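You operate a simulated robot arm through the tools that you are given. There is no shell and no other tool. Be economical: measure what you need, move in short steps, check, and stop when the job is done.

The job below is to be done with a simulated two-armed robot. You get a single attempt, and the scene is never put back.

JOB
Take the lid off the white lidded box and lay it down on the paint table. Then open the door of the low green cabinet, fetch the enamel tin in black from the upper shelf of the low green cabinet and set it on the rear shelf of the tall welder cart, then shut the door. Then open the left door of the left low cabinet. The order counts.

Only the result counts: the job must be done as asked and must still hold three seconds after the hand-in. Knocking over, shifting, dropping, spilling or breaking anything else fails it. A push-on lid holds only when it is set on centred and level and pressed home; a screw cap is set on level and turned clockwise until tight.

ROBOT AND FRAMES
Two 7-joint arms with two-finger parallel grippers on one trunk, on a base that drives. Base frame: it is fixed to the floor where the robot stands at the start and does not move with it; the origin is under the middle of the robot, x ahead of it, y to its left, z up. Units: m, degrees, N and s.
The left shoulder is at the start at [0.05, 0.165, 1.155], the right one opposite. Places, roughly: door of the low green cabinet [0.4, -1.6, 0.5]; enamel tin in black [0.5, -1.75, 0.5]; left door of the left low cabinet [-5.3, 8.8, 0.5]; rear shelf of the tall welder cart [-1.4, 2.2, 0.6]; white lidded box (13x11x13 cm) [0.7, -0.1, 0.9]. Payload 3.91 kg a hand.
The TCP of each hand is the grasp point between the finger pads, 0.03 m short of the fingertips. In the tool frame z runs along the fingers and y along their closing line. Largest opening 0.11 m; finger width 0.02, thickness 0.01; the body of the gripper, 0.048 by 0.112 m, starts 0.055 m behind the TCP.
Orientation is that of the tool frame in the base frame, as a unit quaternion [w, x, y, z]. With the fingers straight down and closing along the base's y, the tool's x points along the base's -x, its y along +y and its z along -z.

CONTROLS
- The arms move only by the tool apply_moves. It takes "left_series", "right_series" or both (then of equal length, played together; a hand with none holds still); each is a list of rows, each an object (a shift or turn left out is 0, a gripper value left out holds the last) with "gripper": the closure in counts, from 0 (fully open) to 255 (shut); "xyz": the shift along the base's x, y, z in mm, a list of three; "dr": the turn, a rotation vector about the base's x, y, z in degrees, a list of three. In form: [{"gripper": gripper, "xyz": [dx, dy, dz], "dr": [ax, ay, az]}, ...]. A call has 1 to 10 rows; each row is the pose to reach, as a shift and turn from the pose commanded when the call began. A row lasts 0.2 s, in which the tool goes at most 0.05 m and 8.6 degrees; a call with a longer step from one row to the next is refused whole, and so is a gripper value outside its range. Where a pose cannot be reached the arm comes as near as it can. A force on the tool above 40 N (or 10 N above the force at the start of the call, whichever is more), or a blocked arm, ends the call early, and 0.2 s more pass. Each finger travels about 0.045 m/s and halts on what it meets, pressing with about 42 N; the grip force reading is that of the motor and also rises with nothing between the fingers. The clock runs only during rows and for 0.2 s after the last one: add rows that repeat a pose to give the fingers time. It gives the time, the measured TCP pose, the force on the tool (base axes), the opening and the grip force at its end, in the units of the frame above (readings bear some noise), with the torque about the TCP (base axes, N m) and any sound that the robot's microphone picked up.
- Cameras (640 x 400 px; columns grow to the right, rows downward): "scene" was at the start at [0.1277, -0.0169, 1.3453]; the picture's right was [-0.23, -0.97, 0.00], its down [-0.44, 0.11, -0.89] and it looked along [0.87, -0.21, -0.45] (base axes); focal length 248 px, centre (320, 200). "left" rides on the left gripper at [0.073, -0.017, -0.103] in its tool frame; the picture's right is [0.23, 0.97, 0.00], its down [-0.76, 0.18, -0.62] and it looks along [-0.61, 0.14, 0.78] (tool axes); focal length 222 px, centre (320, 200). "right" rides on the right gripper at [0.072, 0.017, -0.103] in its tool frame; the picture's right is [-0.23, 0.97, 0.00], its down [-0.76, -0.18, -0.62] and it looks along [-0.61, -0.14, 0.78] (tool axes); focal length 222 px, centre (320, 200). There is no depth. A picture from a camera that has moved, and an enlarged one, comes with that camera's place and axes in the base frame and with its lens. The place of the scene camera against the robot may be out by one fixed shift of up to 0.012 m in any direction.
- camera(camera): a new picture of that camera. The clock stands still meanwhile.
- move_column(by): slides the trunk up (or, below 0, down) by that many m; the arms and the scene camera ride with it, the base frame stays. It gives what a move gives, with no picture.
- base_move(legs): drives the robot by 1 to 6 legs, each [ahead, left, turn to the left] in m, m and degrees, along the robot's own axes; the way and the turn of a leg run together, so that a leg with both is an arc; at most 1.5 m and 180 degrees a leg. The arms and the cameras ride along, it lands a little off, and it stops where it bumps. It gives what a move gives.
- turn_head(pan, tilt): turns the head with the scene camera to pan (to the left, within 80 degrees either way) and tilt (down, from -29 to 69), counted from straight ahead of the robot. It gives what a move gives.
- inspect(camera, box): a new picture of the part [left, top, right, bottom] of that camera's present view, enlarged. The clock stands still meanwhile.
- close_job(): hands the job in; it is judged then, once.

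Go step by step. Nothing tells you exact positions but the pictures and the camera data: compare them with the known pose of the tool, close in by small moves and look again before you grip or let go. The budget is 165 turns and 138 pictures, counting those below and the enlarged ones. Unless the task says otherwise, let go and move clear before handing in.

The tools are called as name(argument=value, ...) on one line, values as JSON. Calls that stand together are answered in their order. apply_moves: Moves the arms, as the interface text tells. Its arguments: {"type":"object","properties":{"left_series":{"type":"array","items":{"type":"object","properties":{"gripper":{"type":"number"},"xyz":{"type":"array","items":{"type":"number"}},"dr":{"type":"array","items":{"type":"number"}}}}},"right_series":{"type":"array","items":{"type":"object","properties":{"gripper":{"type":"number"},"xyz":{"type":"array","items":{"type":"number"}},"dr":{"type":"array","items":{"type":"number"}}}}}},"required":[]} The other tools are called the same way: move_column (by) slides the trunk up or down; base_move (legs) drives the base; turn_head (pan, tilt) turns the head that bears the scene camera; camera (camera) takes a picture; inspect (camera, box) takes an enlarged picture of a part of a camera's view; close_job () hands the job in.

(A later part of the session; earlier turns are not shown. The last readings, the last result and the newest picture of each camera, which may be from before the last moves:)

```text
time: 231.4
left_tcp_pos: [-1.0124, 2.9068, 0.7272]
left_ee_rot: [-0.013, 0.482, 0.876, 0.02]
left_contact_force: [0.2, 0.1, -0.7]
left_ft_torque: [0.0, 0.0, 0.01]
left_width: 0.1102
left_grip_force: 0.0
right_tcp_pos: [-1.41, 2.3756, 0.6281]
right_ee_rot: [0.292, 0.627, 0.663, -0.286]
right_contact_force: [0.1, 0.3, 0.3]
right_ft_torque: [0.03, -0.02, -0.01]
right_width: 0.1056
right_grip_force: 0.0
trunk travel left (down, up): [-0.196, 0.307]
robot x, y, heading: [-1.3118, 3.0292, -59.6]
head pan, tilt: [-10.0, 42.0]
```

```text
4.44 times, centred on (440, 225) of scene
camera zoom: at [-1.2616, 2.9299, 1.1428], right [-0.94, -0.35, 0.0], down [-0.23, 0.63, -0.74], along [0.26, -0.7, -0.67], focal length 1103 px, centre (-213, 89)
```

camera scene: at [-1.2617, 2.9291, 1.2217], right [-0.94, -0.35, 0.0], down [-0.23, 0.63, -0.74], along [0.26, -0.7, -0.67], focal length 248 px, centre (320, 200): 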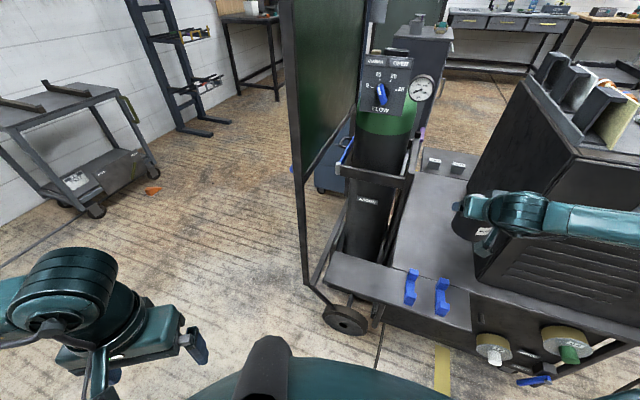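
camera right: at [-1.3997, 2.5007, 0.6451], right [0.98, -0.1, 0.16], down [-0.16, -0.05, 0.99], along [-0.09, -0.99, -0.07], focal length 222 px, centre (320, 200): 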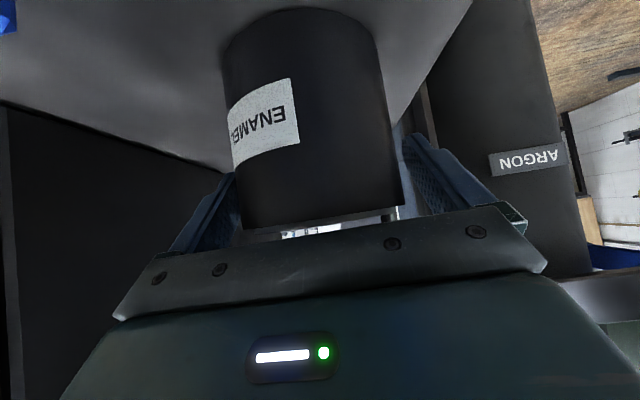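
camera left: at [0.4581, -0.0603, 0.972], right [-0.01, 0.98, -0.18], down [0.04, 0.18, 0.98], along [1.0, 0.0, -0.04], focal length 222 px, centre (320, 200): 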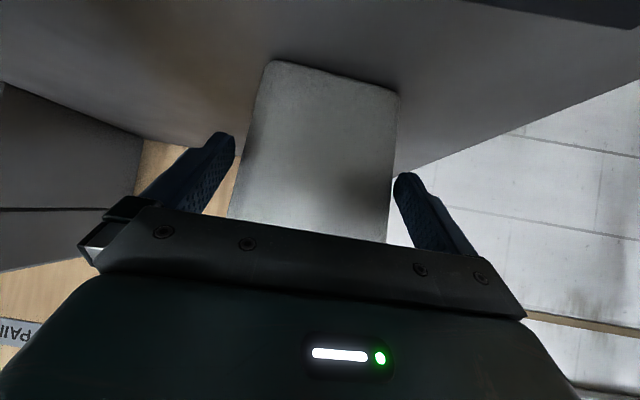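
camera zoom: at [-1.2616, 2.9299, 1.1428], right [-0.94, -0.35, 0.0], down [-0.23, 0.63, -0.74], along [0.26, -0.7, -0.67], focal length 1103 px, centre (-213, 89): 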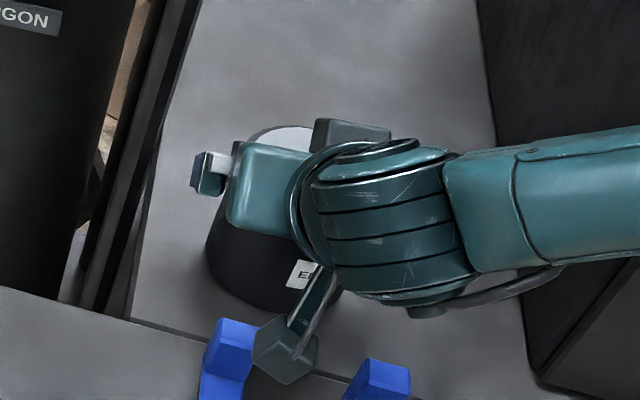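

The tin stands freely on the rear shelf. I withdraw the hand up and back along the tool axis.

apply_moves(right_series=[{"xyz": [0, 10, 15]}, {"xyz": [0, 22, 32]}, {"xyz": [0, 45, 58]}, {"xyz": [0, 70, 85]}, {"xyz": [0, 100, 110]}, {"xyz": [0, 130, 130]}, {"xyz": [0, 160, 150]}])

camera(camera="scene")

```text
time: 233.1
left_tcp_pos: [-1.0111, 2.9058, 0.7282]
left_ee_rot: [-0.013, 0.482, 0.876, 0.019]
left_contact_force: [0.1, -0.4, 0.6]
left_ft_torque: [0.03, -0.04, 0.01]
left_width: 0.1096
left_grip_force: 0.0
right_tcp_pos: [-1.4083, 2.5274, 0.7743]
right_ee_rot: [0.29, 0.627, 0.664, -0.287]
right_contact_force: [0.0, -0.2, 0.1]
right_ft_torque: [0.04, 0.02, -0.02]
right_width: 0.1055
right_grip_force: 0.1
right hand out of reach, approached as far as the arm can: row 7
trunk travel left (down, up): [-0.196, 0.307]
robot x, y, heading: [-1.3147, 3.0258, -59.5]
head pan, tilt: [-10.0, 42.0]
```

```text
30 pictures are left
camera scene: at [-1.2615, 2.9297, 1.1427], right [-0.94, -0.35, 0.0], down [-0.23, 0.63, -0.74], along [0.26, -0.7, -0.67], focal length 248 px, centre (320, 200)
```

scene: 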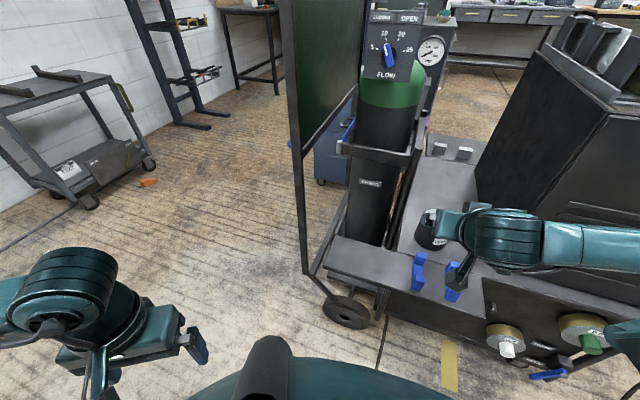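

The tin stands well on the rear shelf. I raise the trunk and drive out the way I came.

move_column(by=0.3)

base_move(legs=[[-0.086, 0.051, 0], [-0.279, -0.474, 0], [0, 0, -30.5], [0, -0.1, 0], [-1.4, 0, 0], [-0.3, 0, 0]])

```text
time: 236.1
left_tcp_pos: [-1.0114, 2.9054, 1.0289]
left_ee_rot: [-0.013, 0.483, 0.876, 0.021]
left_contact_force: [-0.3, -0.1, 0.4]
left_ft_torque: [0.0, -0.01, -0.03]
left_width: 0.1101
left_grip_force: 0.1
right_tcp_pos: [-1.4066, 2.5255, 1.0745]
right_ee_rot: [0.291, 0.627, 0.663, -0.286]
right_contact_force: [0.4, -0.2, -0.1]
right_ft_torque: [0.01, -0.01, 0.01]
right_width: 0.1057
right_grip_force: 0.0
trunk travel left (down, up): [-0.496, 0.007]
robot x, y, heading: [-1.3158, 3.0291, -59.6]
head pan, tilt: [-10.0, 42.0]
```

```text
time: 236.8
left_tcp_pos: [-1.0135, 2.9062, 1.0281]
left_ee_rot: [-0.013, 0.483, 0.875, 0.02]
left_contact_force: [0.6, -0.4, 0.4]
left_ft_torque: [0.04, 0.03, 0.0]
left_width: 0.1102
left_grip_force: 0.0
right_tcp_pos: [-1.4102, 2.5253, 1.0748]
right_ee_rot: [0.29, 0.628, 0.663, -0.286]
right_contact_force: [-0.2, 0.3, 0.5]
right_ft_torque: [0.01, 0.04, -0.03]
right_width: 0.1057
right_grip_force: 0.0
trunk travel left (down, up): [-0.496, 0.007]
robot x, y, heading: [-1.3126, 3.032, -59.6]
head pan, tilt: [-10.0, 42.0]
stopped in leg 1: the robot was blocked; the commanded pose is now the measured one
```

Blocked toward +y here, so I go -x first.

base_move(legs=[[-0.1, -0.17, 0], [-0.07, 0.04, 0], [-0.18, -0.31, 0], [0, 0, -30.5], [0, -0.1, 0], [-1.4, 0, 0]])

```text
time: 249.9
left_tcp_pos: [-1.7941, 4.2739, 1.0287]
left_ee_rot: [-0.007, 0.684, 0.729, 0.022]
left_contact_force: [0.0, 0.0, -0.7]
left_ft_torque: [-0.01, -0.01, -0.03]
left_width: 0.1102
left_grip_force: 0.0
right_tcp_pos: [-2.3231, 4.1329, 1.0744]
right_ee_rot: [0.21, 0.772, 0.488, -0.349]
right_contact_force: [-0.6, -0.1, -0.7]
right_ft_torque: [0.02, 0.04, 0.04]
right_width: 0.1058
right_grip_force: 0.1
trunk travel left (down, up): [-0.496, 0.007]
robot x, y, heading: [-1.997, 4.5297, -88.2]
head pan, tilt: [-10.0, 42.0]
```

I'm clear of the cart. I go around the frame and strafe down the aisle facing +x, which is the narrower posture.

base_move(legs=[[-0.25, 0, 0], [0, 1.5, 0], [0, 0, 88], [0.1, -1.5, 0], [0.08, -1.5, 0], [0, -1.4, 0]])

```text
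refused: leg 4 is longer than a leg can be; nothing moved
```

base_move(legs=[[-0.25, 0, 0], [0, 1.5, 0], [0, 0, 88], [0.1, -1.45, 0], [0.08, -1.45, 0], [0, -1.4, 0]])

```text
time: 282.2
left_tcp_pos: [0.0799, 0.8786, 1.0289]
left_ee_rot: [-0.021, -0.046, 0.999, 0.01]
left_contact_force: [0.4, 0.6, -0.4]
left_ft_torque: [-0.02, 0.0, 0.01]
left_width: 0.11
left_grip_force: 0.0
right_tcp_pos: [0.2374, 0.3517, 1.0738]
right_ee_rot: [0.398, 0.188, 0.893, -0.092]
right_contact_force: [-0.7, 0.2, 0.3]
right_ft_torque: [0.01, 0.02, -0.02]
right_width: 0.1055
right_grip_force: 0.1
trunk travel left (down, up): [-0.496, 0.007]
robot x, y, heading: [-0.1659, 0.6639, 3.4]
head pan, tilt: [-10.0, 42.0]
```

I'm in the aisle beside the paint table. I back off and strafe toward the green cabinet, lower the trunk and look.

base_move(legs=[[-0.35, 0, -3.4], [0, -1.45, 0], [0, -0.15, 0]])

move_column(by=-0.38)

turn_head(pan=-45, tilt=30)

camera(camera="scene")

```text
time: 292.3
left_tcp_pos: [-0.3076, -0.759, 1.0277]
left_ee_rot: [-0.021, 0.007, 1.0, 0.011]
left_contact_force: [-0.2, 0.2, 0.5]
left_ft_torque: [0.01, -0.01, -0.01]
left_width: 0.1099
left_grip_force: 0.0
right_tcp_pos: [-0.2067, -1.2984, 1.0736]
right_ee_rot: [0.392, 0.236, 0.882, -0.113]
right_contact_force: [0.2, -0.2, 0.7]
right_ft_torque: [0.01, -0.02, 0.02]
right_width: 0.1056
right_grip_force: 0.1
trunk travel left (down, up): [-0.496, 0.007]
robot x, y, heading: [-0.5785, -0.9474, -2.7]
head pan, tilt: [-10.0, 42.0]
```

```text
time: 295.9
left_tcp_pos: [-0.3069, -0.7584, 0.6479]
left_ee_rot: [-0.021, 0.007, 1.0, 0.011]
left_contact_force: [0.5, -0.8, -0.2]
left_ft_torque: [-0.04, 0.02, -0.02]
left_width: 0.1098
left_grip_force: 0.1
right_tcp_pos: [-0.2064, -1.2992, 0.6948]
right_ee_rot: [0.392, 0.236, 0.882, -0.114]
right_contact_force: [-0.7, 0.0, 0.4]
right_ft_torque: [0.0, -0.02, -0.02]
right_width: 0.1057
right_grip_force: 0.0
trunk travel left (down, up): [-0.116, 0.387]
robot x, y, heading: [-0.5754, -0.9448, -2.7]
head pan, tilt: [-10.0, 42.0]
```

```text
time: 297.0
left_tcp_pos: [-0.3074, -0.7581, 0.6481]
left_ee_rot: [-0.02, 0.007, 1.0, 0.011]
left_contact_force: [0.6, -0.3, 0.0]
left_ft_torque: [-0.01, 0.01, 0.0]
left_width: 0.11
left_grip_force: 0.0
right_tcp_pos: [-0.2067, -1.2993, 0.695]
right_ee_rot: [0.391, 0.235, 0.882, -0.113]
right_contact_force: [-0.1, 0.6, -0.5]
right_ft_torque: [-0.01, 0.0, 0.01]
right_width: 0.1055
right_grip_force: 0.0
trunk travel left (down, up): [-0.116, 0.387]
robot x, y, heading: [-0.5765, -0.9402, -2.9]
head pan, tilt: [-45.0, 30.0]
```

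```text
29 pictures are left
camera scene: at [-0.4771, -1.0086, 1.081], right [-0.74, -0.67, 0.0], down [-0.34, 0.37, -0.87], along [0.58, -0.64, -0.5], focal length 248 px, centre (320, 200)
```

scene: 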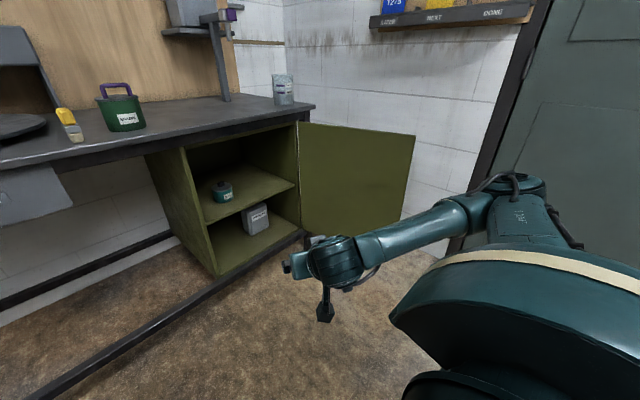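

The door is at about 98°, its tip near (-0.12, -1.93). I move the base so that the right hand comes round the tip to the outer side.

base_move(legs=[[-0.08, -0.35, 2.9], [0, -0.4, 0]])

camera(camera="scene")

```text
time: 301.3
left_tcp_pos: [-0.401, -1.4766, 0.6486]
left_ee_rot: [-0.022, -0.017, 1.0, 0.012]
left_contact_force: [0.7, 0.5, 0.4]
left_ft_torque: [0.0, 0.0, -0.02]
left_width: 0.1103
left_grip_force: 0.2
right_tcp_pos: [-0.2734, -2.0123, 0.6949]
right_ee_rot: [0.394, 0.213, 0.888, -0.104]
right_contact_force: [0.0, 1.1, -0.7]
right_ft_torque: [0.0, -0.02, -0.01]
right_width: 0.1057
right_grip_force: 0.0
trunk travel left (down, up): [-0.116, 0.387]
robot x, y, heading: [-0.6611, -1.6764, -0.1]
head pan, tilt: [-45.0, 30.0]
```

```text
28 pictures are left
camera scene: at [-0.5572, -1.7358, 1.0811], right [-0.71, -0.71, 0.0], down [-0.35, 0.35, -0.87], along [0.61, -0.61, -0.5], focal length 248 px, centre (320, 200)
```

scene: 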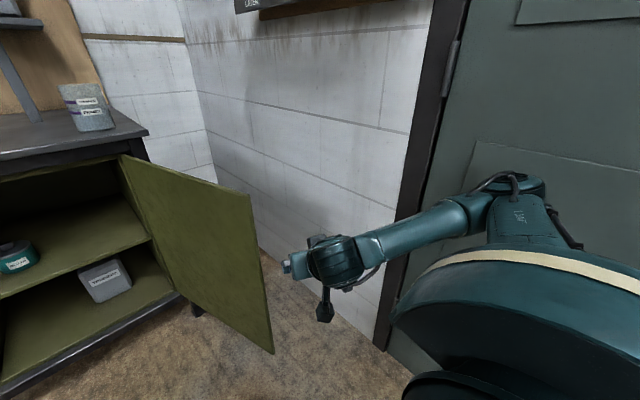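

The hand is on the outer side. I close the fist, straighten and extend forward along the door's outer face, then sweep +y.

apply_moves(right_series=[{"xyz": [40, -20, 0], "dr": [0, 0, 5], "gripper": 255}, {"xyz": [85, -40, 0], "dr": [0, 0, 10]}, {"xyz": [130, -45, 0], "dr": [0, 0, 15]}, {"xyz": [175, -45, 0], "dr": [0, 0, 20]}, {"xyz": [220, -45, 0], "dr": [0, 0, 25]}, {"xyz": [260, -40, 0], "dr": [0, 0, 25]}, {"xyz": [260, 0, 0], "dr": [0, 0, 25]}, {"xyz": [260, 40, 0], "dr": [0, 0, 25]}, {"xyz": [260, 80, 0], "dr": [0, 0, 25]}, {"xyz": [260, 120, 0], "dr": [0, 0, 25]}])

camera(camera="scene")

```text
time: 303.5
left_tcp_pos: [-0.401, -1.478, 0.6465]
left_ee_rot: [-0.021, -0.017, 1.0, 0.011]
left_contact_force: [-0.8, -0.4, 0.0]
left_ft_torque: [0.0, 0.0, 0.02]
left_width: 0.1101
left_grip_force: 0.1
right_tcp_pos: [-0.0137, -1.8927, 0.6961]
right_ee_rot: [0.408, 0.017, 0.913, -0.015]
right_contact_force: [0.7, 0.1, 0.0]
right_ft_torque: [-0.04, -0.01, -0.04]
right_width: 0.0
right_grip_force: 37.4
trunk travel left (down, up): [-0.116, 0.387]
robot x, y, heading: [-0.6601, -1.6752, 0.3]
head pan, tilt: [-45.0, 30.0]
```

```text
27 pictures are left
camera scene: at [-0.5572, -1.7358, 1.0811], right [-0.71, -0.71, 0.0], down [-0.35, 0.35, -0.87], along [0.61, -0.61, -0.5], focal length 248 px, centre (320, 200)
```

scene: 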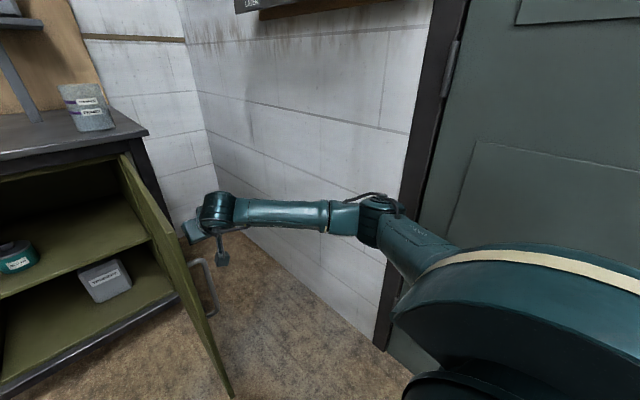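

It works: the door is at about 75° and closing. I keep pushing by moving the base left and slightly ahead.

base_move(legs=[[0.04, 0.2, 0], [0.06, 0.15, 0]])

camera(camera="scene")

```text
time: 306.1
left_tcp_pos: [-0.2987, -1.1241, 0.649]
left_ee_rot: [-0.021, -0.016, 1.0, 0.011]
left_contact_force: [-0.4, 0.9, 0.7]
left_ft_torque: [-0.01, 0.01, 0.05]
left_width: 0.1099
left_grip_force: 0.1
right_tcp_pos: [0.0865, -1.5415, 0.6957]
right_ee_rot: [0.407, 0.018, 0.913, -0.016]
right_contact_force: [-0.3, -0.3, 0.0]
right_ft_torque: [-0.01, -0.01, -0.02]
right_width: 0.0
right_grip_force: 38.3
trunk travel left (down, up): [-0.116, 0.387]
robot x, y, heading: [-0.5587, -1.3223, -0.3]
head pan, tilt: [-45.0, 30.0]
```

```text
26 pictures are left
camera scene: at [-0.4563, -1.3824, 1.081], right [-0.71, -0.71, 0.0], down [-0.35, 0.35, -0.87], along [0.61, -0.61, -0.5], focal length 248 px, centre (320, 200)
```

scene: 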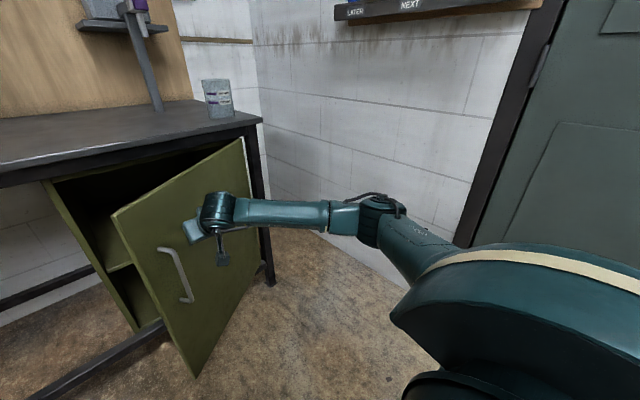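

The door is at about 38°. I drive forward so the fist pushes the door face toward closed.

base_move(legs=[[0.22, 0.03, 0]])

apply_moves(right_series=[{"xyz": [12, 0, 0]}, {"xyz": [24, 0, 0]}, {"xyz": [36, 0, 0]}, {"xyz": [48, 0, 0]}, {"xyz": [60, 0, 0]}, {"xyz": [72, 0, 0]}])

camera(camera="scene")

```text
time: 307.9
left_tcp_pos: [-0.075, -1.0954, 0.6492]
left_ee_rot: [-0.021, -0.013, 1.0, 0.011]
left_contact_force: [0.5, -0.3, 0.2]
left_ft_torque: [0.05, 0.0, -0.05]
left_width: 0.1102
left_grip_force: 0.0
right_tcp_pos: [0.3088, -1.5151, 0.6959]
right_ee_rot: [0.407, 0.021, 0.913, -0.018]
right_contact_force: [-0.5, -0.4, -0.8]
right_ft_torque: [-0.02, -0.01, 0.01]
right_width: 0.0
right_grip_force: 37.5
trunk travel left (down, up): [-0.116, 0.387]
robot x, y, heading: [-0.3391, -1.2949, 0.0]
head pan, tilt: [-45.0, 30.0]
```

```text
time: 309.1
left_tcp_pos: [-0.0758, -1.096, 0.6488]
left_ee_rot: [-0.02, -0.012, 1.0, 0.01]
left_contact_force: [-0.2, 0.1, 0.3]
left_ft_torque: [0.0, -0.03, 0.03]
left_width: 0.1097
left_grip_force: 0.1
right_tcp_pos: [0.3595, -1.5162, 0.6953]
right_ee_rot: [0.403, 0.021, 0.915, -0.018]
right_contact_force: [-22.5, 0.5, 10.3]
right_ft_torque: [-0.11, -0.01, 0.02]
right_width: 0.0001
right_grip_force: 38.1
trunk travel left (down, up): [-0.116, 0.387]
robot x, y, heading: [-0.3394, -1.291, -0.4]
head pan, tilt: [-45.0, 30.0]
stopped in row 6 (right hand): the force on the tool passed its limit (the readings are from after the stop); the commanded pose is now the measured one
```

```text
25 pictures are left
camera scene: at [-0.2366, -1.3537, 1.0815], right [-0.71, -0.7, 0.0], down [-0.35, 0.36, -0.87], along [0.61, -0.62, -0.5], focal length 248 px, centre (320, 200)
```

scene: 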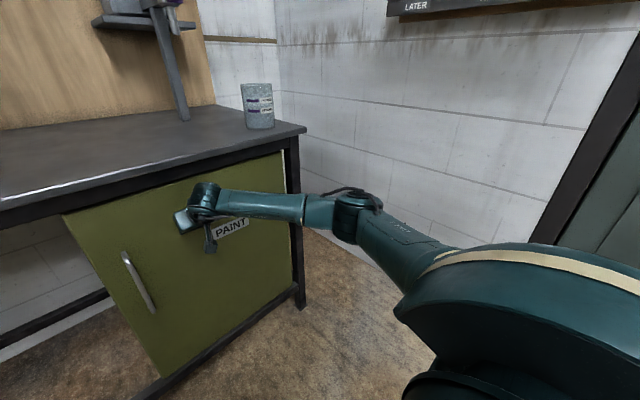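

Firm contact at x ≈ 0.389, which is the closed position. I verify the edge.

inspect(camera="scene", box=[50, 150, 310, 380])

```text
1.74 times, centred on (180, 265) of scene
camera zoom: at [-0.2366, -1.3537, 1.0815], right [-0.71, -0.7, 0.0], down [-0.35, 0.36, -0.87], along [0.61, -0.62, -0.5], focal length 432 px, centre (564, 87)
```

zoom: 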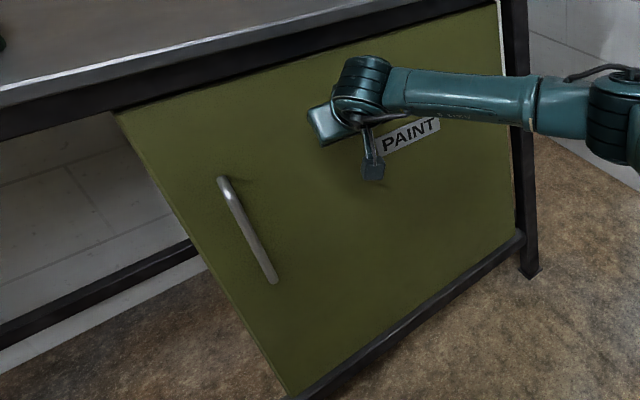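

The door is shut flush. I back away, retract the arm and raise the trunk for the long drive to the far cabinet.

base_move(legs=[[-0.2, 0, 0]])

apply_moves(right_series=[{"xyz": [-40, 0, 0]}, {"xyz": [-80, 0, 0]}, {"xyz": [-120, 0, 0]}, {"xyz": [-160, 0, 0]}, {"xyz": [-200, -10, 0]}, {"xyz": [-240, -20, 0]}])

move_column(by=0.38)

base_move(legs=[[-0.05, 1.4, 0], [0, 1.4, 0], [0.1, 1.4, 0], [0.1, 1.4, 0]])

```text
time: 310.7
left_tcp_pos: [-0.2733, -1.0941, 0.6478]
left_ee_rot: [-0.022, -0.015, 1.0, 0.011]
left_contact_force: [-0.7, 0.5, -0.5]
left_ft_torque: [-0.02, -0.02, -0.01]
left_width: 0.1098
left_grip_force: 0.1
right_tcp_pos: [0.1644, -1.5133, 0.6922]
right_ee_rot: [0.402, 0.02, 0.915, -0.017]
right_contact_force: [0.0, 0.9, 0.0]
right_ft_torque: [0.0, -0.01, 0.0]
right_width: 0.0
right_grip_force: 38.2
trunk travel left (down, up): [-0.116, 0.387]
robot x, y, heading: [-0.5358, -1.2934, -0.1]
head pan, tilt: [-45.0, 30.0]
```

```text
time: 312.1
left_tcp_pos: [-0.2731, -1.0939, 0.6485]
left_ee_rot: [-0.021, -0.014, 1.0, 0.011]
left_contact_force: [0.4, -0.3, 0.0]
left_ft_torque: [0.04, 0.01, 0.01]
left_width: 0.11
left_grip_force: 0.0
right_tcp_pos: [-0.0717, -1.5335, 0.6955]
right_ee_rot: [0.402, 0.02, 0.915, -0.017]
right_contact_force: [0.0, 0.0, -0.5]
right_ft_torque: [0.01, 0.01, 0.01]
right_width: 0.0001
right_grip_force: 37.5
trunk travel left (down, up): [-0.116, 0.387]
robot x, y, heading: [-0.5344, -1.2946, -0.2]
head pan, tilt: [-45.0, 30.0]
```

```text
time: 315.7
left_tcp_pos: [-0.2734, -1.0943, 1.0281]
left_ee_rot: [-0.021, -0.015, 1.0, 0.011]
left_contact_force: [-0.5, -0.2, 0.1]
left_ft_torque: [0.05, 0.02, 0.0]
left_width: 0.1101
left_grip_force: 0.1
right_tcp_pos: [-0.0716, -1.533, 1.0753]
right_ee_rot: [0.402, 0.019, 0.915, -0.017]
right_contact_force: [0.2, 1.1, -0.5]
right_ft_torque: [-0.03, 0.0, 0.0]
right_width: 0.0
right_grip_force: 37.5
trunk travel left (down, up): [-0.496, 0.007]
robot x, y, heading: [-0.5343, -1.2947, -0.1]
head pan, tilt: [-45.0, 30.0]
```

```text
time: 326.9
left_tcp_pos: [-0.2918, 1.2313, 1.0278]
left_ee_rot: [-0.022, -0.012, 1.0, 0.011]
left_contact_force: [-0.8, -0.5, -0.5]
left_ft_torque: [0.03, 0.02, 0.01]
left_width: 0.1099
left_grip_force: 0.0
right_tcp_pos: [-0.0907, 0.7923, 1.0744]
right_ee_rot: [0.4, 0.022, 0.916, -0.017]
right_contact_force: [0.1, -0.4, 0.4]
right_ft_torque: [0.03, -0.02, 0.02]
right_width: 0.0004
right_grip_force: 37.7
trunk travel left (down, up): [-0.496, 0.007]
robot x, y, heading: [-0.5545, 1.0367, -0.5]
head pan, tilt: [-45.0, 30.0]
stopped in leg 2: the robot was blocked; the commanded pose is now the measured one
```

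The base met the fume extractor's corner. I shift ahead in x and continue.

base_move(legs=[[0, -0.06, 0.5], [0.28, 0, 0], [0, 1.4, 0], [-0.1, 1.3, 0]])

```text
time: 342.3
left_tcp_pos: [-0.2397, 3.8958, 1.0287]
left_ee_rot: [-0.021, -0.034, 0.999, 0.011]
left_contact_force: [0.3, 0.4, 0.1]
left_ft_torque: [0.05, 0.01, -0.01]
left_width: 0.1101
left_grip_force: 0.0
right_tcp_pos: [-0.0217, 3.465, 1.0756]
right_ee_rot: [0.402, 0.0, 0.915, -0.007]
right_contact_force: [0.0, 1.0, -0.4]
right_ft_torque: [0.0, 0.0, 0.02]
right_width: 0.0
right_grip_force: 37.4
trunk travel left (down, up): [-0.496, 0.007]
robot x, y, heading: [-0.4916, 3.686, 1.8]
head pan, tilt: [-45.0, 30.0]
```

I'm past the narrow part. I continue to y ≈ 5.3, turn to face the far end and look.

base_move(legs=[[0, 1.4, -1.8], [0, 0.3, 0], [0, 0, 125]])

turn_head(pan=0, tilt=15)

camera(camera="scene")

```text
time: 356.2
left_tcp_pos: [-0.8277, 5.4689, 1.029]
left_ee_rot: [0.02, 0.906, -0.422, 0.013]
left_contact_force: [-0.2, -0.1, -0.2]
left_ft_torque: [0.03, -0.01, 0.01]
left_width: 0.1096
left_grip_force: 0.1
right_tcp_pos: [-0.6113, 5.8974, 1.0755]
right_ee_rot: [-0.188, 0.817, -0.414, -0.355]
right_contact_force: [-0.6, 0.0, -0.1]
right_ft_torque: [-0.02, 0.02, -0.01]
right_width: 0.0
right_grip_force: 38.2
trunk travel left (down, up): [-0.496, 0.007]
robot x, y, heading: [-0.5142, 5.3867, 128.1]
head pan, tilt: [-45.0, 30.0]
```

```text
time: 357.3
left_tcp_pos: [-0.828, 5.4686, 1.0284]
left_ee_rot: [0.02, 0.907, -0.421, 0.014]
left_contact_force: [1.0, -0.1, 0.6]
left_ft_torque: [0.04, 0.0, 0.01]
left_width: 0.1099
left_grip_force: 0.1
right_tcp_pos: [-0.6113, 5.8972, 1.0744]
right_ee_rot: [-0.189, 0.816, -0.415, -0.355]
right_contact_force: [0.8, 0.2, 0.0]
right_ft_torque: [-0.01, 0.01, 0.0]
right_width: 0.0002
right_grip_force: 37.6
trunk travel left (down, up): [-0.496, 0.007]
robot x, y, heading: [-0.5099, 5.3848, 128.1]
head pan, tilt: [0.0, 15.0]
```

```text
23 pictures are left
camera scene: at [-0.5781, 5.4885, 1.4852], right [0.79, 0.62, 0.0], down [0.16, -0.2, -0.97], along [-0.6, 0.76, -0.26], focal length 248 px, centre (320, 200)
```

scene: 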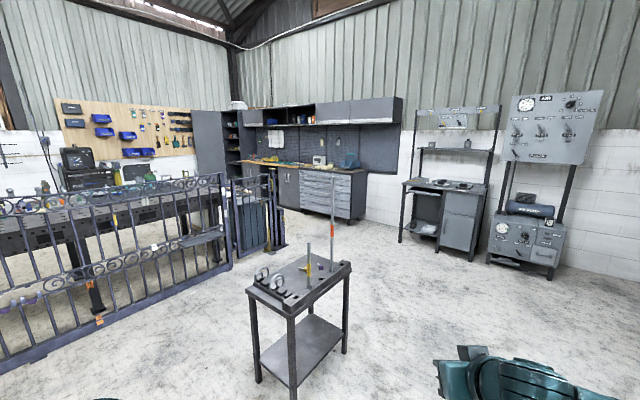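

inspect(camera="scene", box=[190, 90, 390, 260])

```text
2.35 times, centred on (290, 175) of scene
camera zoom: at [-0.5781, 5.4885, 1.4852], right [0.79, 0.62, 0.0], down [0.16, -0.2, -0.97], along [-0.6, 0.76, -0.26], focal length 584 px, centre (391, 259)
```

zoom: 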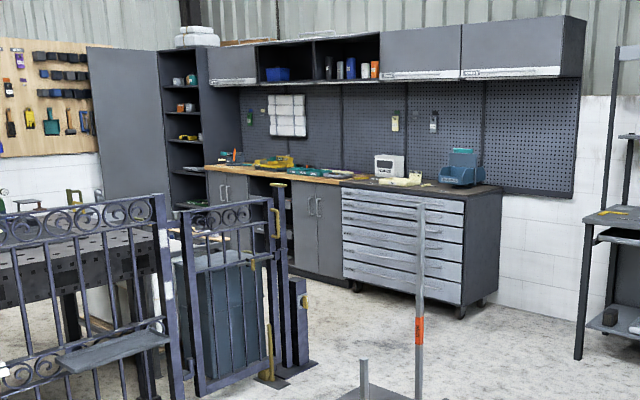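

The left low cabinet is under the bench near (-5.3, 8.8), with its doors facing me. I drive around the small table, then go along the bench front facing +y.

base_move(legs=[[0, 0, -128], [0, 1.4, 0], [0, 1.05, 0], [0, 0, 90], [0, 1.4, 0]])

turn_head(pan=55, tilt=25)

camera(camera="scene")

```text
time: 385.0
left_tcp_pos: [-2.1119, 8.2548, 1.0292]
left_ee_rot: [-0.023, -0.69, 0.724, -0.006]
left_contact_force: [-0.9, -0.6, 0.4]
left_ft_torque: [-0.04, -0.01, 0.02]
left_width: 0.1101
left_grip_force: 0.1
right_tcp_pos: [-1.6581, 8.4218, 1.0746]
right_ee_rot: [0.305, -0.609, 0.684, 0.261]
right_contact_force: [0.5, -0.6, -0.7]
right_ft_torque: [0.02, -0.01, 0.02]
right_width: 0.0
right_grip_force: 37.6
trunk travel left (down, up): [-0.496, 0.007]
robot x, y, heading: [-1.9365, 7.9811, 85.6]
head pan, tilt: [0.0, 15.0]
```

```text
time: 386.2
left_tcp_pos: [-2.111, 8.2536, 1.029]
left_ee_rot: [-0.024, -0.69, 0.723, -0.006]
left_contact_force: [0.8, 0.2, 0.2]
left_ft_torque: [0.0, 0.02, 0.01]
left_width: 0.11
left_grip_force: 0.1
right_tcp_pos: [-1.6579, 8.4221, 1.0753]
right_ee_rot: [0.306, -0.608, 0.684, 0.262]
right_contact_force: [0.2, -0.5, 0.7]
right_ft_torque: [0.01, -0.01, -0.02]
right_width: 0.0001
right_grip_force: 38.2
trunk travel left (down, up): [-0.496, 0.007]
robot x, y, heading: [-1.9303, 7.9796, 85.3]
head pan, tilt: [55.0, 25.0]
```

```text
21 pictures are left
camera scene: at [-1.9918, 8.0722, 1.469], right [0.64, 0.77, 0.0], down [0.33, -0.27, -0.91], along [-0.7, 0.58, -0.42], focal length 248 px, centre (320, 200)
```

scene: 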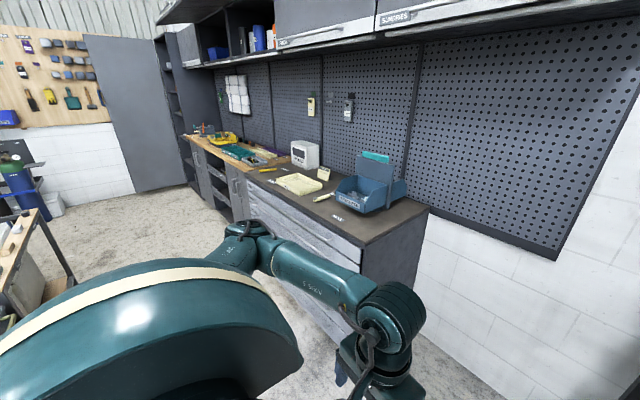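

The bench front line runs at y ≈ 8.6–8.8. I strafe left along it toward the left cabinet.

base_move(legs=[[0, 0, 3], [0, 1.4, 0], [0, 1.25, 0]])

turn_head(pan=35, tilt=35)

camera(camera="scene")

```text
time: 399.5
left_tcp_pos: [-4.7385, 8.4927, 1.0278]
left_ee_rot: [-0.023, -0.674, 0.739, -0.006]
left_contact_force: [0.0, -0.3, 0.2]
left_ft_torque: [-0.03, -0.01, -0.03]
left_width: 0.1101
left_grip_force: 0.0
right_tcp_pos: [-4.2789, 8.6395, 1.0769]
right_ee_rot: [0.311, -0.593, 0.698, 0.255]
right_contact_force: [-0.1, -1.0, -0.1]
right_ft_torque: [-0.01, 0.01, -0.03]
right_width: 0.0
right_grip_force: 37.9
trunk travel left (down, up): [-0.496, 0.007]
robot x, y, heading: [-4.5756, 8.207, 82.6]
head pan, tilt: [55.0, 25.0]
```

```text
time: 400.4
left_tcp_pos: [-4.7389, 8.4932, 1.0281]
left_ee_rot: [-0.024, -0.673, 0.739, -0.006]
left_contact_force: [0.3, -0.3, -0.8]
left_ft_torque: [-0.01, 0.0, 0.02]
left_width: 0.1101
left_grip_force: 0.1
right_tcp_pos: [-4.2808, 8.6376, 1.0753]
right_ee_rot: [0.312, -0.592, 0.699, 0.254]
right_contact_force: [0.1, -0.4, -0.6]
right_ft_torque: [0.0, 0.01, 0.01]
right_width: 0.0
right_grip_force: 37.9
trunk travel left (down, up): [-0.496, 0.007]
robot x, y, heading: [-4.5698, 8.2105, 82.7]
head pan, tilt: [35.0, 35.0]
```

```text
20 pictures are left
camera scene: at [-4.6013, 8.3212, 1.4533], right [0.88, 0.47, 0.0], down [0.27, -0.51, -0.82], along [-0.38, 0.72, -0.57], focal length 248 px, centre (320, 200)
```

scene: 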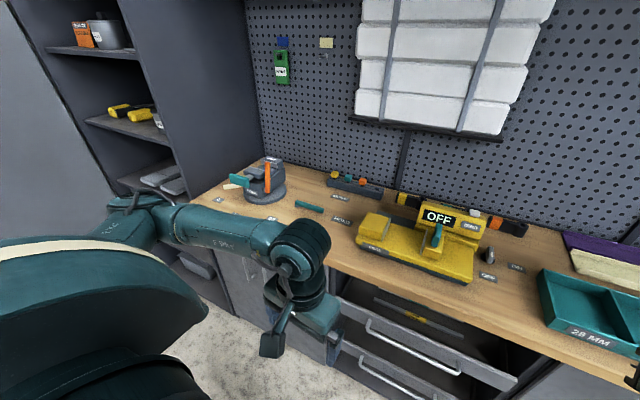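

I'm at the left cabinet. I back up slightly, square up to heading 90°, shift left, then lower the trunk and look.

base_move(legs=[[-0.13, 0, 7.3], [0, 0.44, 0]])

move_column(by=-0.3)

turn_head(pan=15, tilt=35)

camera(camera="scene")

```text
time: 403.9
left_tcp_pos: [-5.2114, 8.3384, 1.0285]
left_ee_rot: [0.023, 0.718, -0.695, 0.006]
left_contact_force: [0.6, 0.0, -0.8]
left_ft_torque: [-0.04, -0.01, -0.01]
left_width: 0.11
left_grip_force: 0.1
right_tcp_pos: [-4.7738, 8.5419, 1.0752]
right_ee_rot: [0.295, -0.635, 0.659, 0.274]
right_contact_force: [-0.6, -0.4, 0.3]
right_ft_torque: [0.0, -0.03, -0.03]
right_width: 0.0002
right_grip_force: 37.3
trunk travel left (down, up): [-0.496, 0.007]
robot x, y, heading: [-5.0144, 8.0803, 90.0]
head pan, tilt: [35.0, 35.0]
```

```text
time: 406.9
left_tcp_pos: [-5.2108, 8.3386, 0.7284]
left_ee_rot: [0.023, 0.719, -0.695, 0.008]
left_contact_force: [0.1, -0.2, 0.0]
left_ft_torque: [0.03, 0.01, -0.01]
left_width: 0.1101
left_grip_force: 0.0
right_tcp_pos: [-4.7741, 8.5423, 0.7756]
right_ee_rot: [0.295, -0.635, 0.66, 0.273]
right_contact_force: [0.2, 0.7, 0.2]
right_ft_torque: [0.02, 0.0, 0.0]
right_width: 0.0
right_grip_force: 37.2
trunk travel left (down, up): [-0.196, 0.307]
robot x, y, heading: [-5.01, 8.0813, 89.9]
head pan, tilt: [35.0, 35.0]
```

```text
time: 407.7
left_tcp_pos: [-5.2101, 8.3397, 0.7282]
left_ee_rot: [0.022, 0.718, -0.695, 0.007]
left_contact_force: [0.3, -0.8, 0.5]
left_ft_torque: [-0.02, 0.0, 0.0]
left_width: 0.1098
left_grip_force: 0.0
right_tcp_pos: [-4.7736, 8.5419, 0.7754]
right_ee_rot: [0.295, -0.635, 0.659, 0.273]
right_contact_force: [-0.2, 0.4, 0.2]
right_ft_torque: [0.02, 0.02, -0.02]
right_width: 0.0001
right_grip_force: 37.5
trunk travel left (down, up): [-0.196, 0.307]
robot x, y, heading: [-5.0108, 8.0801, 89.6]
head pan, tilt: [15.0, 35.0]
```

```text
19 pictures are left
camera scene: at [-5.0247, 8.1984, 1.1533], right [0.97, 0.26, 0.0], down [0.15, -0.55, -0.82], along [-0.21, 0.79, -0.57], focal length 248 px, centre (320, 200)
```

scene: 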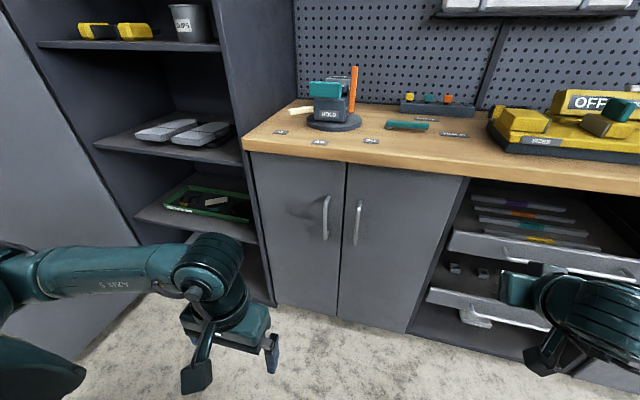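

The left low cabinet is clear to see: the left door spans x -5.42 to -5.11 with hinge on the left, and its bar handle is at about (-5.157, 8.765, 0.67). I bring the left hand, pitched 40°, to a standoff.

apply_moves(left_series=[{"xyz": [7, 35, 0], "dr": [7.2, 0, 0], "gripper": 0}, {"xyz": [14, 70, -5], "dr": [14.3, 0, 0]}, {"xyz": [21, 105, -10], "dr": [21.5, 0, 0]}, {"xyz": [29, 140, -15], "dr": [28.6, 0, 0]}, {"xyz": [36, 175, -20], "dr": [35.8, 0, 0]}, {"xyz": [44, 210, -25], "dr": [42.9, 0, 0]}, {"xyz": [53, 245, -30], "dr": [50, 0, 0]}, {"xyz": [53, 275, -35], "dr": [50, 0, 0]}, {"xyz": [53, 275, -35], "dr": [50, 0, 0]}])

camera(camera="left")

```text
time: 409.7
left_tcp_pos: [-5.1598, 8.6146, 0.6964]
left_ee_rot: [-0.284, 0.66, -0.633, -0.287]
left_contact_force: [-0.9, 0.9, 0.5]
left_ft_torque: [-0.02, -0.03, 0.0]
left_width: 0.1101
left_grip_force: 0.1
right_tcp_pos: [-4.7734, 8.5427, 0.7759]
right_ee_rot: [0.295, -0.636, 0.659, 0.273]
right_contact_force: [0.0, 0.7, -0.2]
right_ft_torque: [0.0, -0.02, 0.01]
right_width: 0.0001
right_grip_force: 37.6
trunk travel left (down, up): [-0.196, 0.307]
robot x, y, heading: [-5.0114, 8.0806, 90.0]
head pan, tilt: [15.0, 35.0]
```

```text
18 pictures are left
camera left: at [-5.137, 8.4898, 0.7124], right [-0.97, -0.19, -0.18], down [-0.19, 0.05, 0.98], along [-0.18, 0.98, -0.08], focal length 222 px, centre (320, 200)
```

left: 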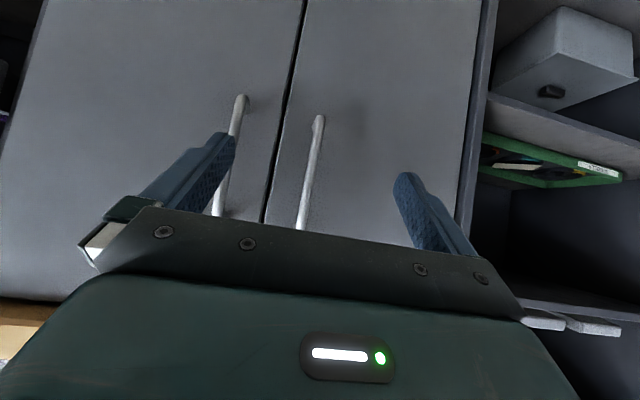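

The handle is centred between the fingers. I narrow the gripper a little so it clears the neighbouring handle and advance.

apply_moves(left_series=[{"xyz": [0, 0, -10], "gripper": 80}, {"xyz": [0, 0, -20], "gripper": 80}, {"xyz": [0, 35, -20], "gripper": 80}, {"xyz": [0, 70, -20]}, {"xyz": [0, 105, -20]}, {"xyz": [0, 105, -20]}])

camera(camera="left")

```text
time: 411.1
left_tcp_pos: [-5.1593, 8.7183, 0.6749]
left_ee_rot: [-0.283, 0.661, -0.633, -0.288]
left_contact_force: [-0.4, -0.8, 0.4]
left_ft_torque: [0.01, -0.03, 0.04]
left_width: 0.0756
left_grip_force: 0.1
right_tcp_pos: [-4.7739, 8.5424, 0.7764]
right_ee_rot: [0.295, -0.636, 0.659, 0.273]
right_contact_force: [0.9, -0.5, 0.0]
right_ft_torque: [-0.03, -0.02, -0.02]
right_width: 0.0001
right_grip_force: 37.7
trunk travel left (down, up): [-0.196, 0.307]
robot x, y, heading: [-5.0123, 8.0806, 89.9]
head pan, tilt: [15.0, 35.0]
```

```text
17 pictures are left
camera left: at [-5.1378, 8.5943, 0.6909], right [-0.97, -0.19, -0.18], down [-0.19, 0.05, 0.98], along [-0.18, 0.98, -0.08], focal length 222 px, centre (320, 200)
```

left: 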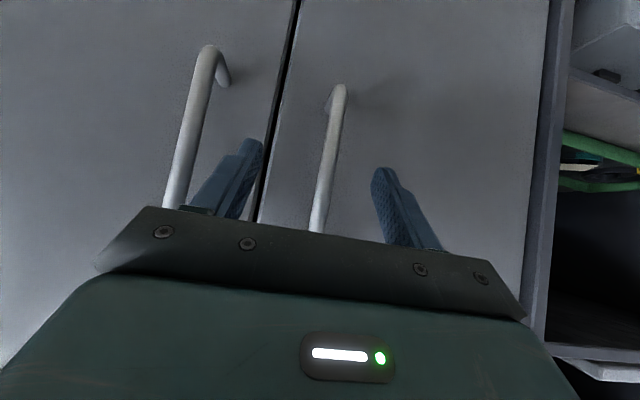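

apply_moves(left_series=[{"xyz": [-2, 12, 0]}, {"xyz": [-3, 27, 0]}, {"xyz": [-3, 27, 0], "gripper": 255}, {"xyz": [-3, 27, 0], "gripper": 255}, {"xyz": [-3, 27, 0], "gripper": 255}, {"xyz": [-3, 27, 0], "gripper": 255}, {"xyz": [-3, 27, 0], "gripper": 255}, {"xyz": [-3, 27, 0], "gripper": 255}])

camera(camera="left")

```text
time: 412.9
left_tcp_pos: [-5.1682, 8.747, 0.6733]
left_ee_rot: [-0.28, 0.663, -0.631, -0.29]
left_contact_force: [-23.2, -5.7, 3.3]
left_ft_torque: [-0.13, 0.5, 0.06]
left_width: 0.0116
left_grip_force: 44.3
right_tcp_pos: [-4.7749, 8.5421, 0.7774]
right_ee_rot: [0.295, -0.636, 0.659, 0.274]
right_contact_force: [-0.2, -0.1, -0.3]
right_ft_torque: [-0.02, 0.03, 0.0]
right_width: 0.0
right_grip_force: 37.1
trunk travel left (down, up): [-0.196, 0.307]
robot x, y, heading: [-5.0094, 8.0802, 89.9]
head pan, tilt: [15.0, 35.0]
```

```text
16 pictures are left
camera left: at [-5.1446, 8.6238, 0.6893], right [-0.96, -0.2, -0.17], down [-0.18, 0.05, 0.98], along [-0.19, 0.98, -0.08], focal length 222 px, centre (320, 200)
```

left: 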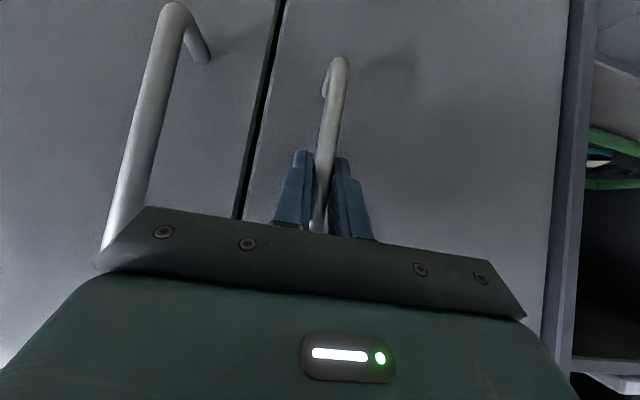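

The handle is gripped (12 mm). I pull along the arc about the left hinge to about 40°.

apply_moves(left_series=[{"xyz": [-5, -11, 0], "dr": [0, 0, -2.5]}, {"xyz": [-8, -22, 0], "dr": [0, 0, -5]}, {"xyz": [-14, -43, 0], "dr": [0, 0, -10]}, {"xyz": [-22, -64, 0], "dr": [0, 0, -15]}, {"xyz": [-32, -83, 0], "dr": [0, 0, -20]}, {"xyz": [-44, -102, 0], "dr": [0, 0, -25]}, {"xyz": [-58, -120, 0], "dr": [0, 0, -30]}, {"xyz": [-73, -136, 0], "dr": [0, 0, -35]}, {"xyz": [-90, -151, 0], "dr": [0, 0, -40]}])

camera(camera="scene")

```text
time: 414.5
left_tcp_pos: [-5.2259, 8.6336, 0.6728]
left_ee_rot: [0.341, -0.486, 0.775, 0.216]
left_contact_force: [-1.9, 0.3, -2.5]
left_ft_torque: [0.25, -0.47, 0.3]
left_width: 0.0117
left_grip_force: 44.3
right_tcp_pos: [-4.7745, 8.5425, 0.7746]
right_ee_rot: [0.295, -0.635, 0.66, 0.273]
right_contact_force: [0.4, -0.8, -0.9]
right_ft_torque: [-0.02, 0.02, 0.0]
right_width: 0.0
right_grip_force: 37.4
trunk travel left (down, up): [-0.196, 0.307]
robot x, y, heading: [-5.0117, 8.0829, 90.2]
head pan, tilt: [15.0, 35.0]
stopped in row 8 (left hand): the force on the tool passed its limit (the readings are from after the stop); the commanded pose is now the measured one
```

```text
15 pictures are left
camera scene: at [-5.0248, 8.199, 1.1529], right [0.97, 0.26, 0.0], down [0.15, -0.55, -0.82], along [-0.21, 0.79, -0.57], focal length 248 px, centre (320, 200)
```

scene: 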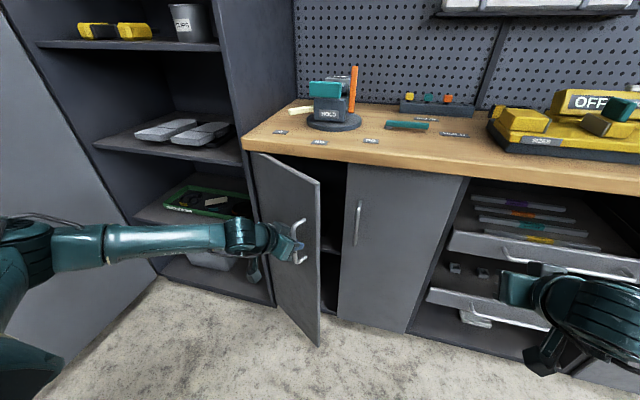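

It opens well, about 30° now. I continue along the arc.

apply_moves(left_series=[{"xyz": [-15, -16, 0], "dr": [0, 0, -5]}, {"xyz": [-31, -31, 0], "dr": [0, 0, -10]}, {"xyz": [-49, -45, 0], "dr": [0, 0, -15]}, {"xyz": [-68, -57, 0], "dr": [0, 0, -20]}, {"xyz": [-88, -67, 0], "dr": [0, 0, -25]}, {"xyz": [-109, -76, 0], "dr": [0, 0, -30]}])

camera(camera="scene")

```text
time: 415.4
left_tcp_pos: [-5.2645, 8.5984, 0.6733]
left_ee_rot: [0.374, -0.386, 0.825, 0.175]
left_contact_force: [-3.1, 4.6, -4.2]
left_ft_torque: [-0.44, 0.27, -0.27]
left_width: 0.0119
left_grip_force: 44.8
left hand out of reach, approached as far as the arm can: row 3, 4
right_tcp_pos: [-4.7731, 8.5437, 0.7756]
right_ee_rot: [0.294, -0.636, 0.66, 0.273]
right_contact_force: [-0.3, -0.2, -0.8]
right_ft_torque: [-0.02, 0.02, 0.0]
right_width: 0.0002
right_grip_force: 37.4
trunk travel left (down, up): [-0.196, 0.307]
robot x, y, heading: [-5.0127, 8.0819, 90.3]
head pan, tilt: [15.0, 35.0]
stopped in row 4 (left hand): the force on the tool passed its limit (the readings are from after the stop); the commanded pose is now the measured one
```

```text
14 pictures are left
camera scene: at [-5.0254, 8.199, 1.153], right [0.97, 0.26, 0.0], down [0.15, -0.55, -0.82], along [-0.21, 0.79, -0.57], focal length 248 px, centre (320, 200)
```

scene: 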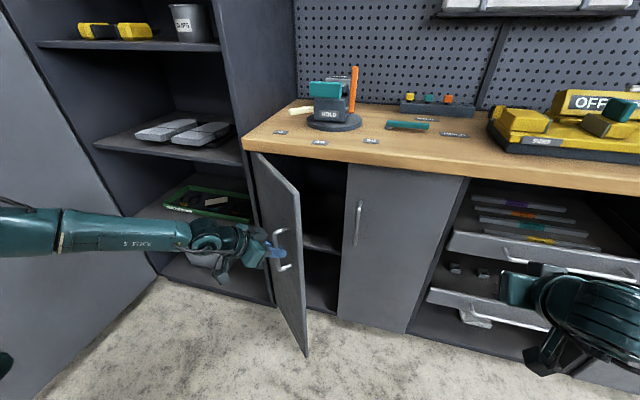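

The door is at about 45°. I release the handle and back the left hand off, then route it round the tip to the inside.

apply_moves(left_series=[{"gripper": 150}, {"gripper": 90}, {"gripper": 90}, {"xyz": [-15, -20, 0]}, {"xyz": [-30, -45, 0]}, {"xyz": [-40, -80, 0]}, {"xyz": [-30, -120, 0], "dr": [0, 0, 6]}, {"xyz": [-15, -155, 0], "dr": [0, 0, 14]}, {"xyz": [10, -185, 0], "dr": [0, 0, 22]}])

camera(camera="scene")

```text
time: 417.6
left_tcp_pos: [-5.1169, 8.477, 0.7951]
left_ee_rot: [0.489, -0.329, 0.754, 0.289]
left_contact_force: [0.1, -0.1, 0.6]
left_ft_torque: [0.01, 0.02, -0.01]
left_width: 0.0709
left_grip_force: 0.0
left hand out of reach, approached as far as the arm can: row 8
right_tcp_pos: [-4.7747, 8.543, 0.7754]
right_ee_rot: [0.294, -0.635, 0.66, 0.272]
right_contact_force: [-0.1, 0.2, -0.1]
right_ft_torque: [-0.02, 0.01, -0.02]
right_width: 0.0
right_grip_force: 37.0
trunk travel left (down, up): [-0.196, 0.307]
robot x, y, heading: [-5.011, 8.0784, 90.2]
head pan, tilt: [15.0, 35.0]
stopped in row 9 (left hand): the arm was blocked; the commanded pose is now the measured one
```

```text
13 pictures are left
camera scene: at [-5.0248, 8.1991, 1.1533], right [0.97, 0.26, 0.0], down [0.15, -0.55, -0.82], along [-0.21, 0.79, -0.57], focal length 248 px, centre (320, 200)
```

scene: 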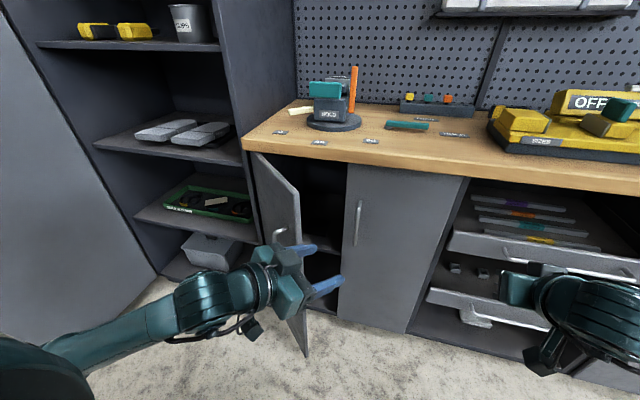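

apply_moves(left_series=[{"xyz": [25, 5, -5], "dr": [0, 0, 4], "gripper": 255}, {"xyz": [50, 15, -15], "dr": [0, 0, 9]}, {"xyz": [70, 40, -25], "dr": [0, 0, 14]}, {"xyz": [80, 75, -35], "dr": [0, 0, 20]}, {"xyz": [85, 110, -45], "dr": [0, 0, 26]}, {"xyz": [85, 145, -55], "dr": [0, 0, 32]}, {"xyz": [70, 170, -60], "dr": [0, 0, 36]}, {"xyz": [70, 170, -60], "dr": [0, 0, 36]}])

camera(camera="scene")

```text
time: 419.0
left_tcp_pos: [-5.2327, 8.5909, 0.7355]
left_ee_rot: [0.443, -0.486, 0.66, 0.363]
left_contact_force: [10.7, -10.1, 6.4]
left_ft_torque: [-0.05, -0.16, -0.21]
left_width: 0.0003
left_grip_force: 37.6
left hand out of reach, approached as far as the arm can: row 1, 2, 3, 4, 5, 6, 7
right_tcp_pos: [-4.7744, 8.5427, 0.7758]
right_ee_rot: [0.294, -0.635, 0.659, 0.274]
right_contact_force: [-0.7, 0.6, -0.2]
right_ft_torque: [-0.03, -0.03, -0.04]
right_width: 0.0
right_grip_force: 37.8
trunk travel left (down, up): [-0.196, 0.307]
robot x, y, heading: [-5.0096, 8.0784, 90.0]
head pan, tilt: [15.0, 35.0]
stopped in row 7 (left hand): the force on the tool passed its limit (the readings are from after the stop); the commanded pose is now the measured one
```

```text
12 pictures are left
camera scene: at [-5.0245, 8.1986, 1.1534], right [0.97, 0.26, 0.0], down [0.15, -0.55, -0.82], along [-0.21, 0.79, -0.57], focal length 248 px, centre (320, 200)
```

scene: 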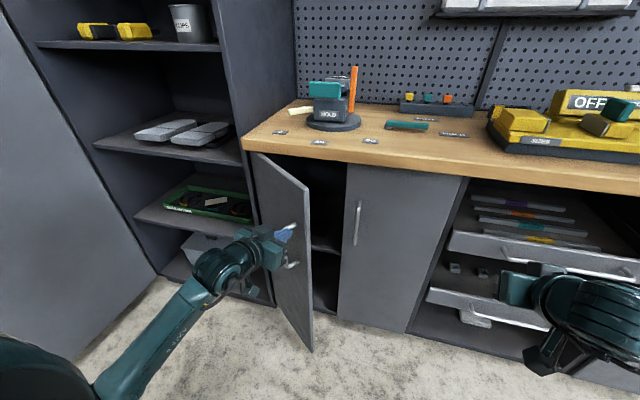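

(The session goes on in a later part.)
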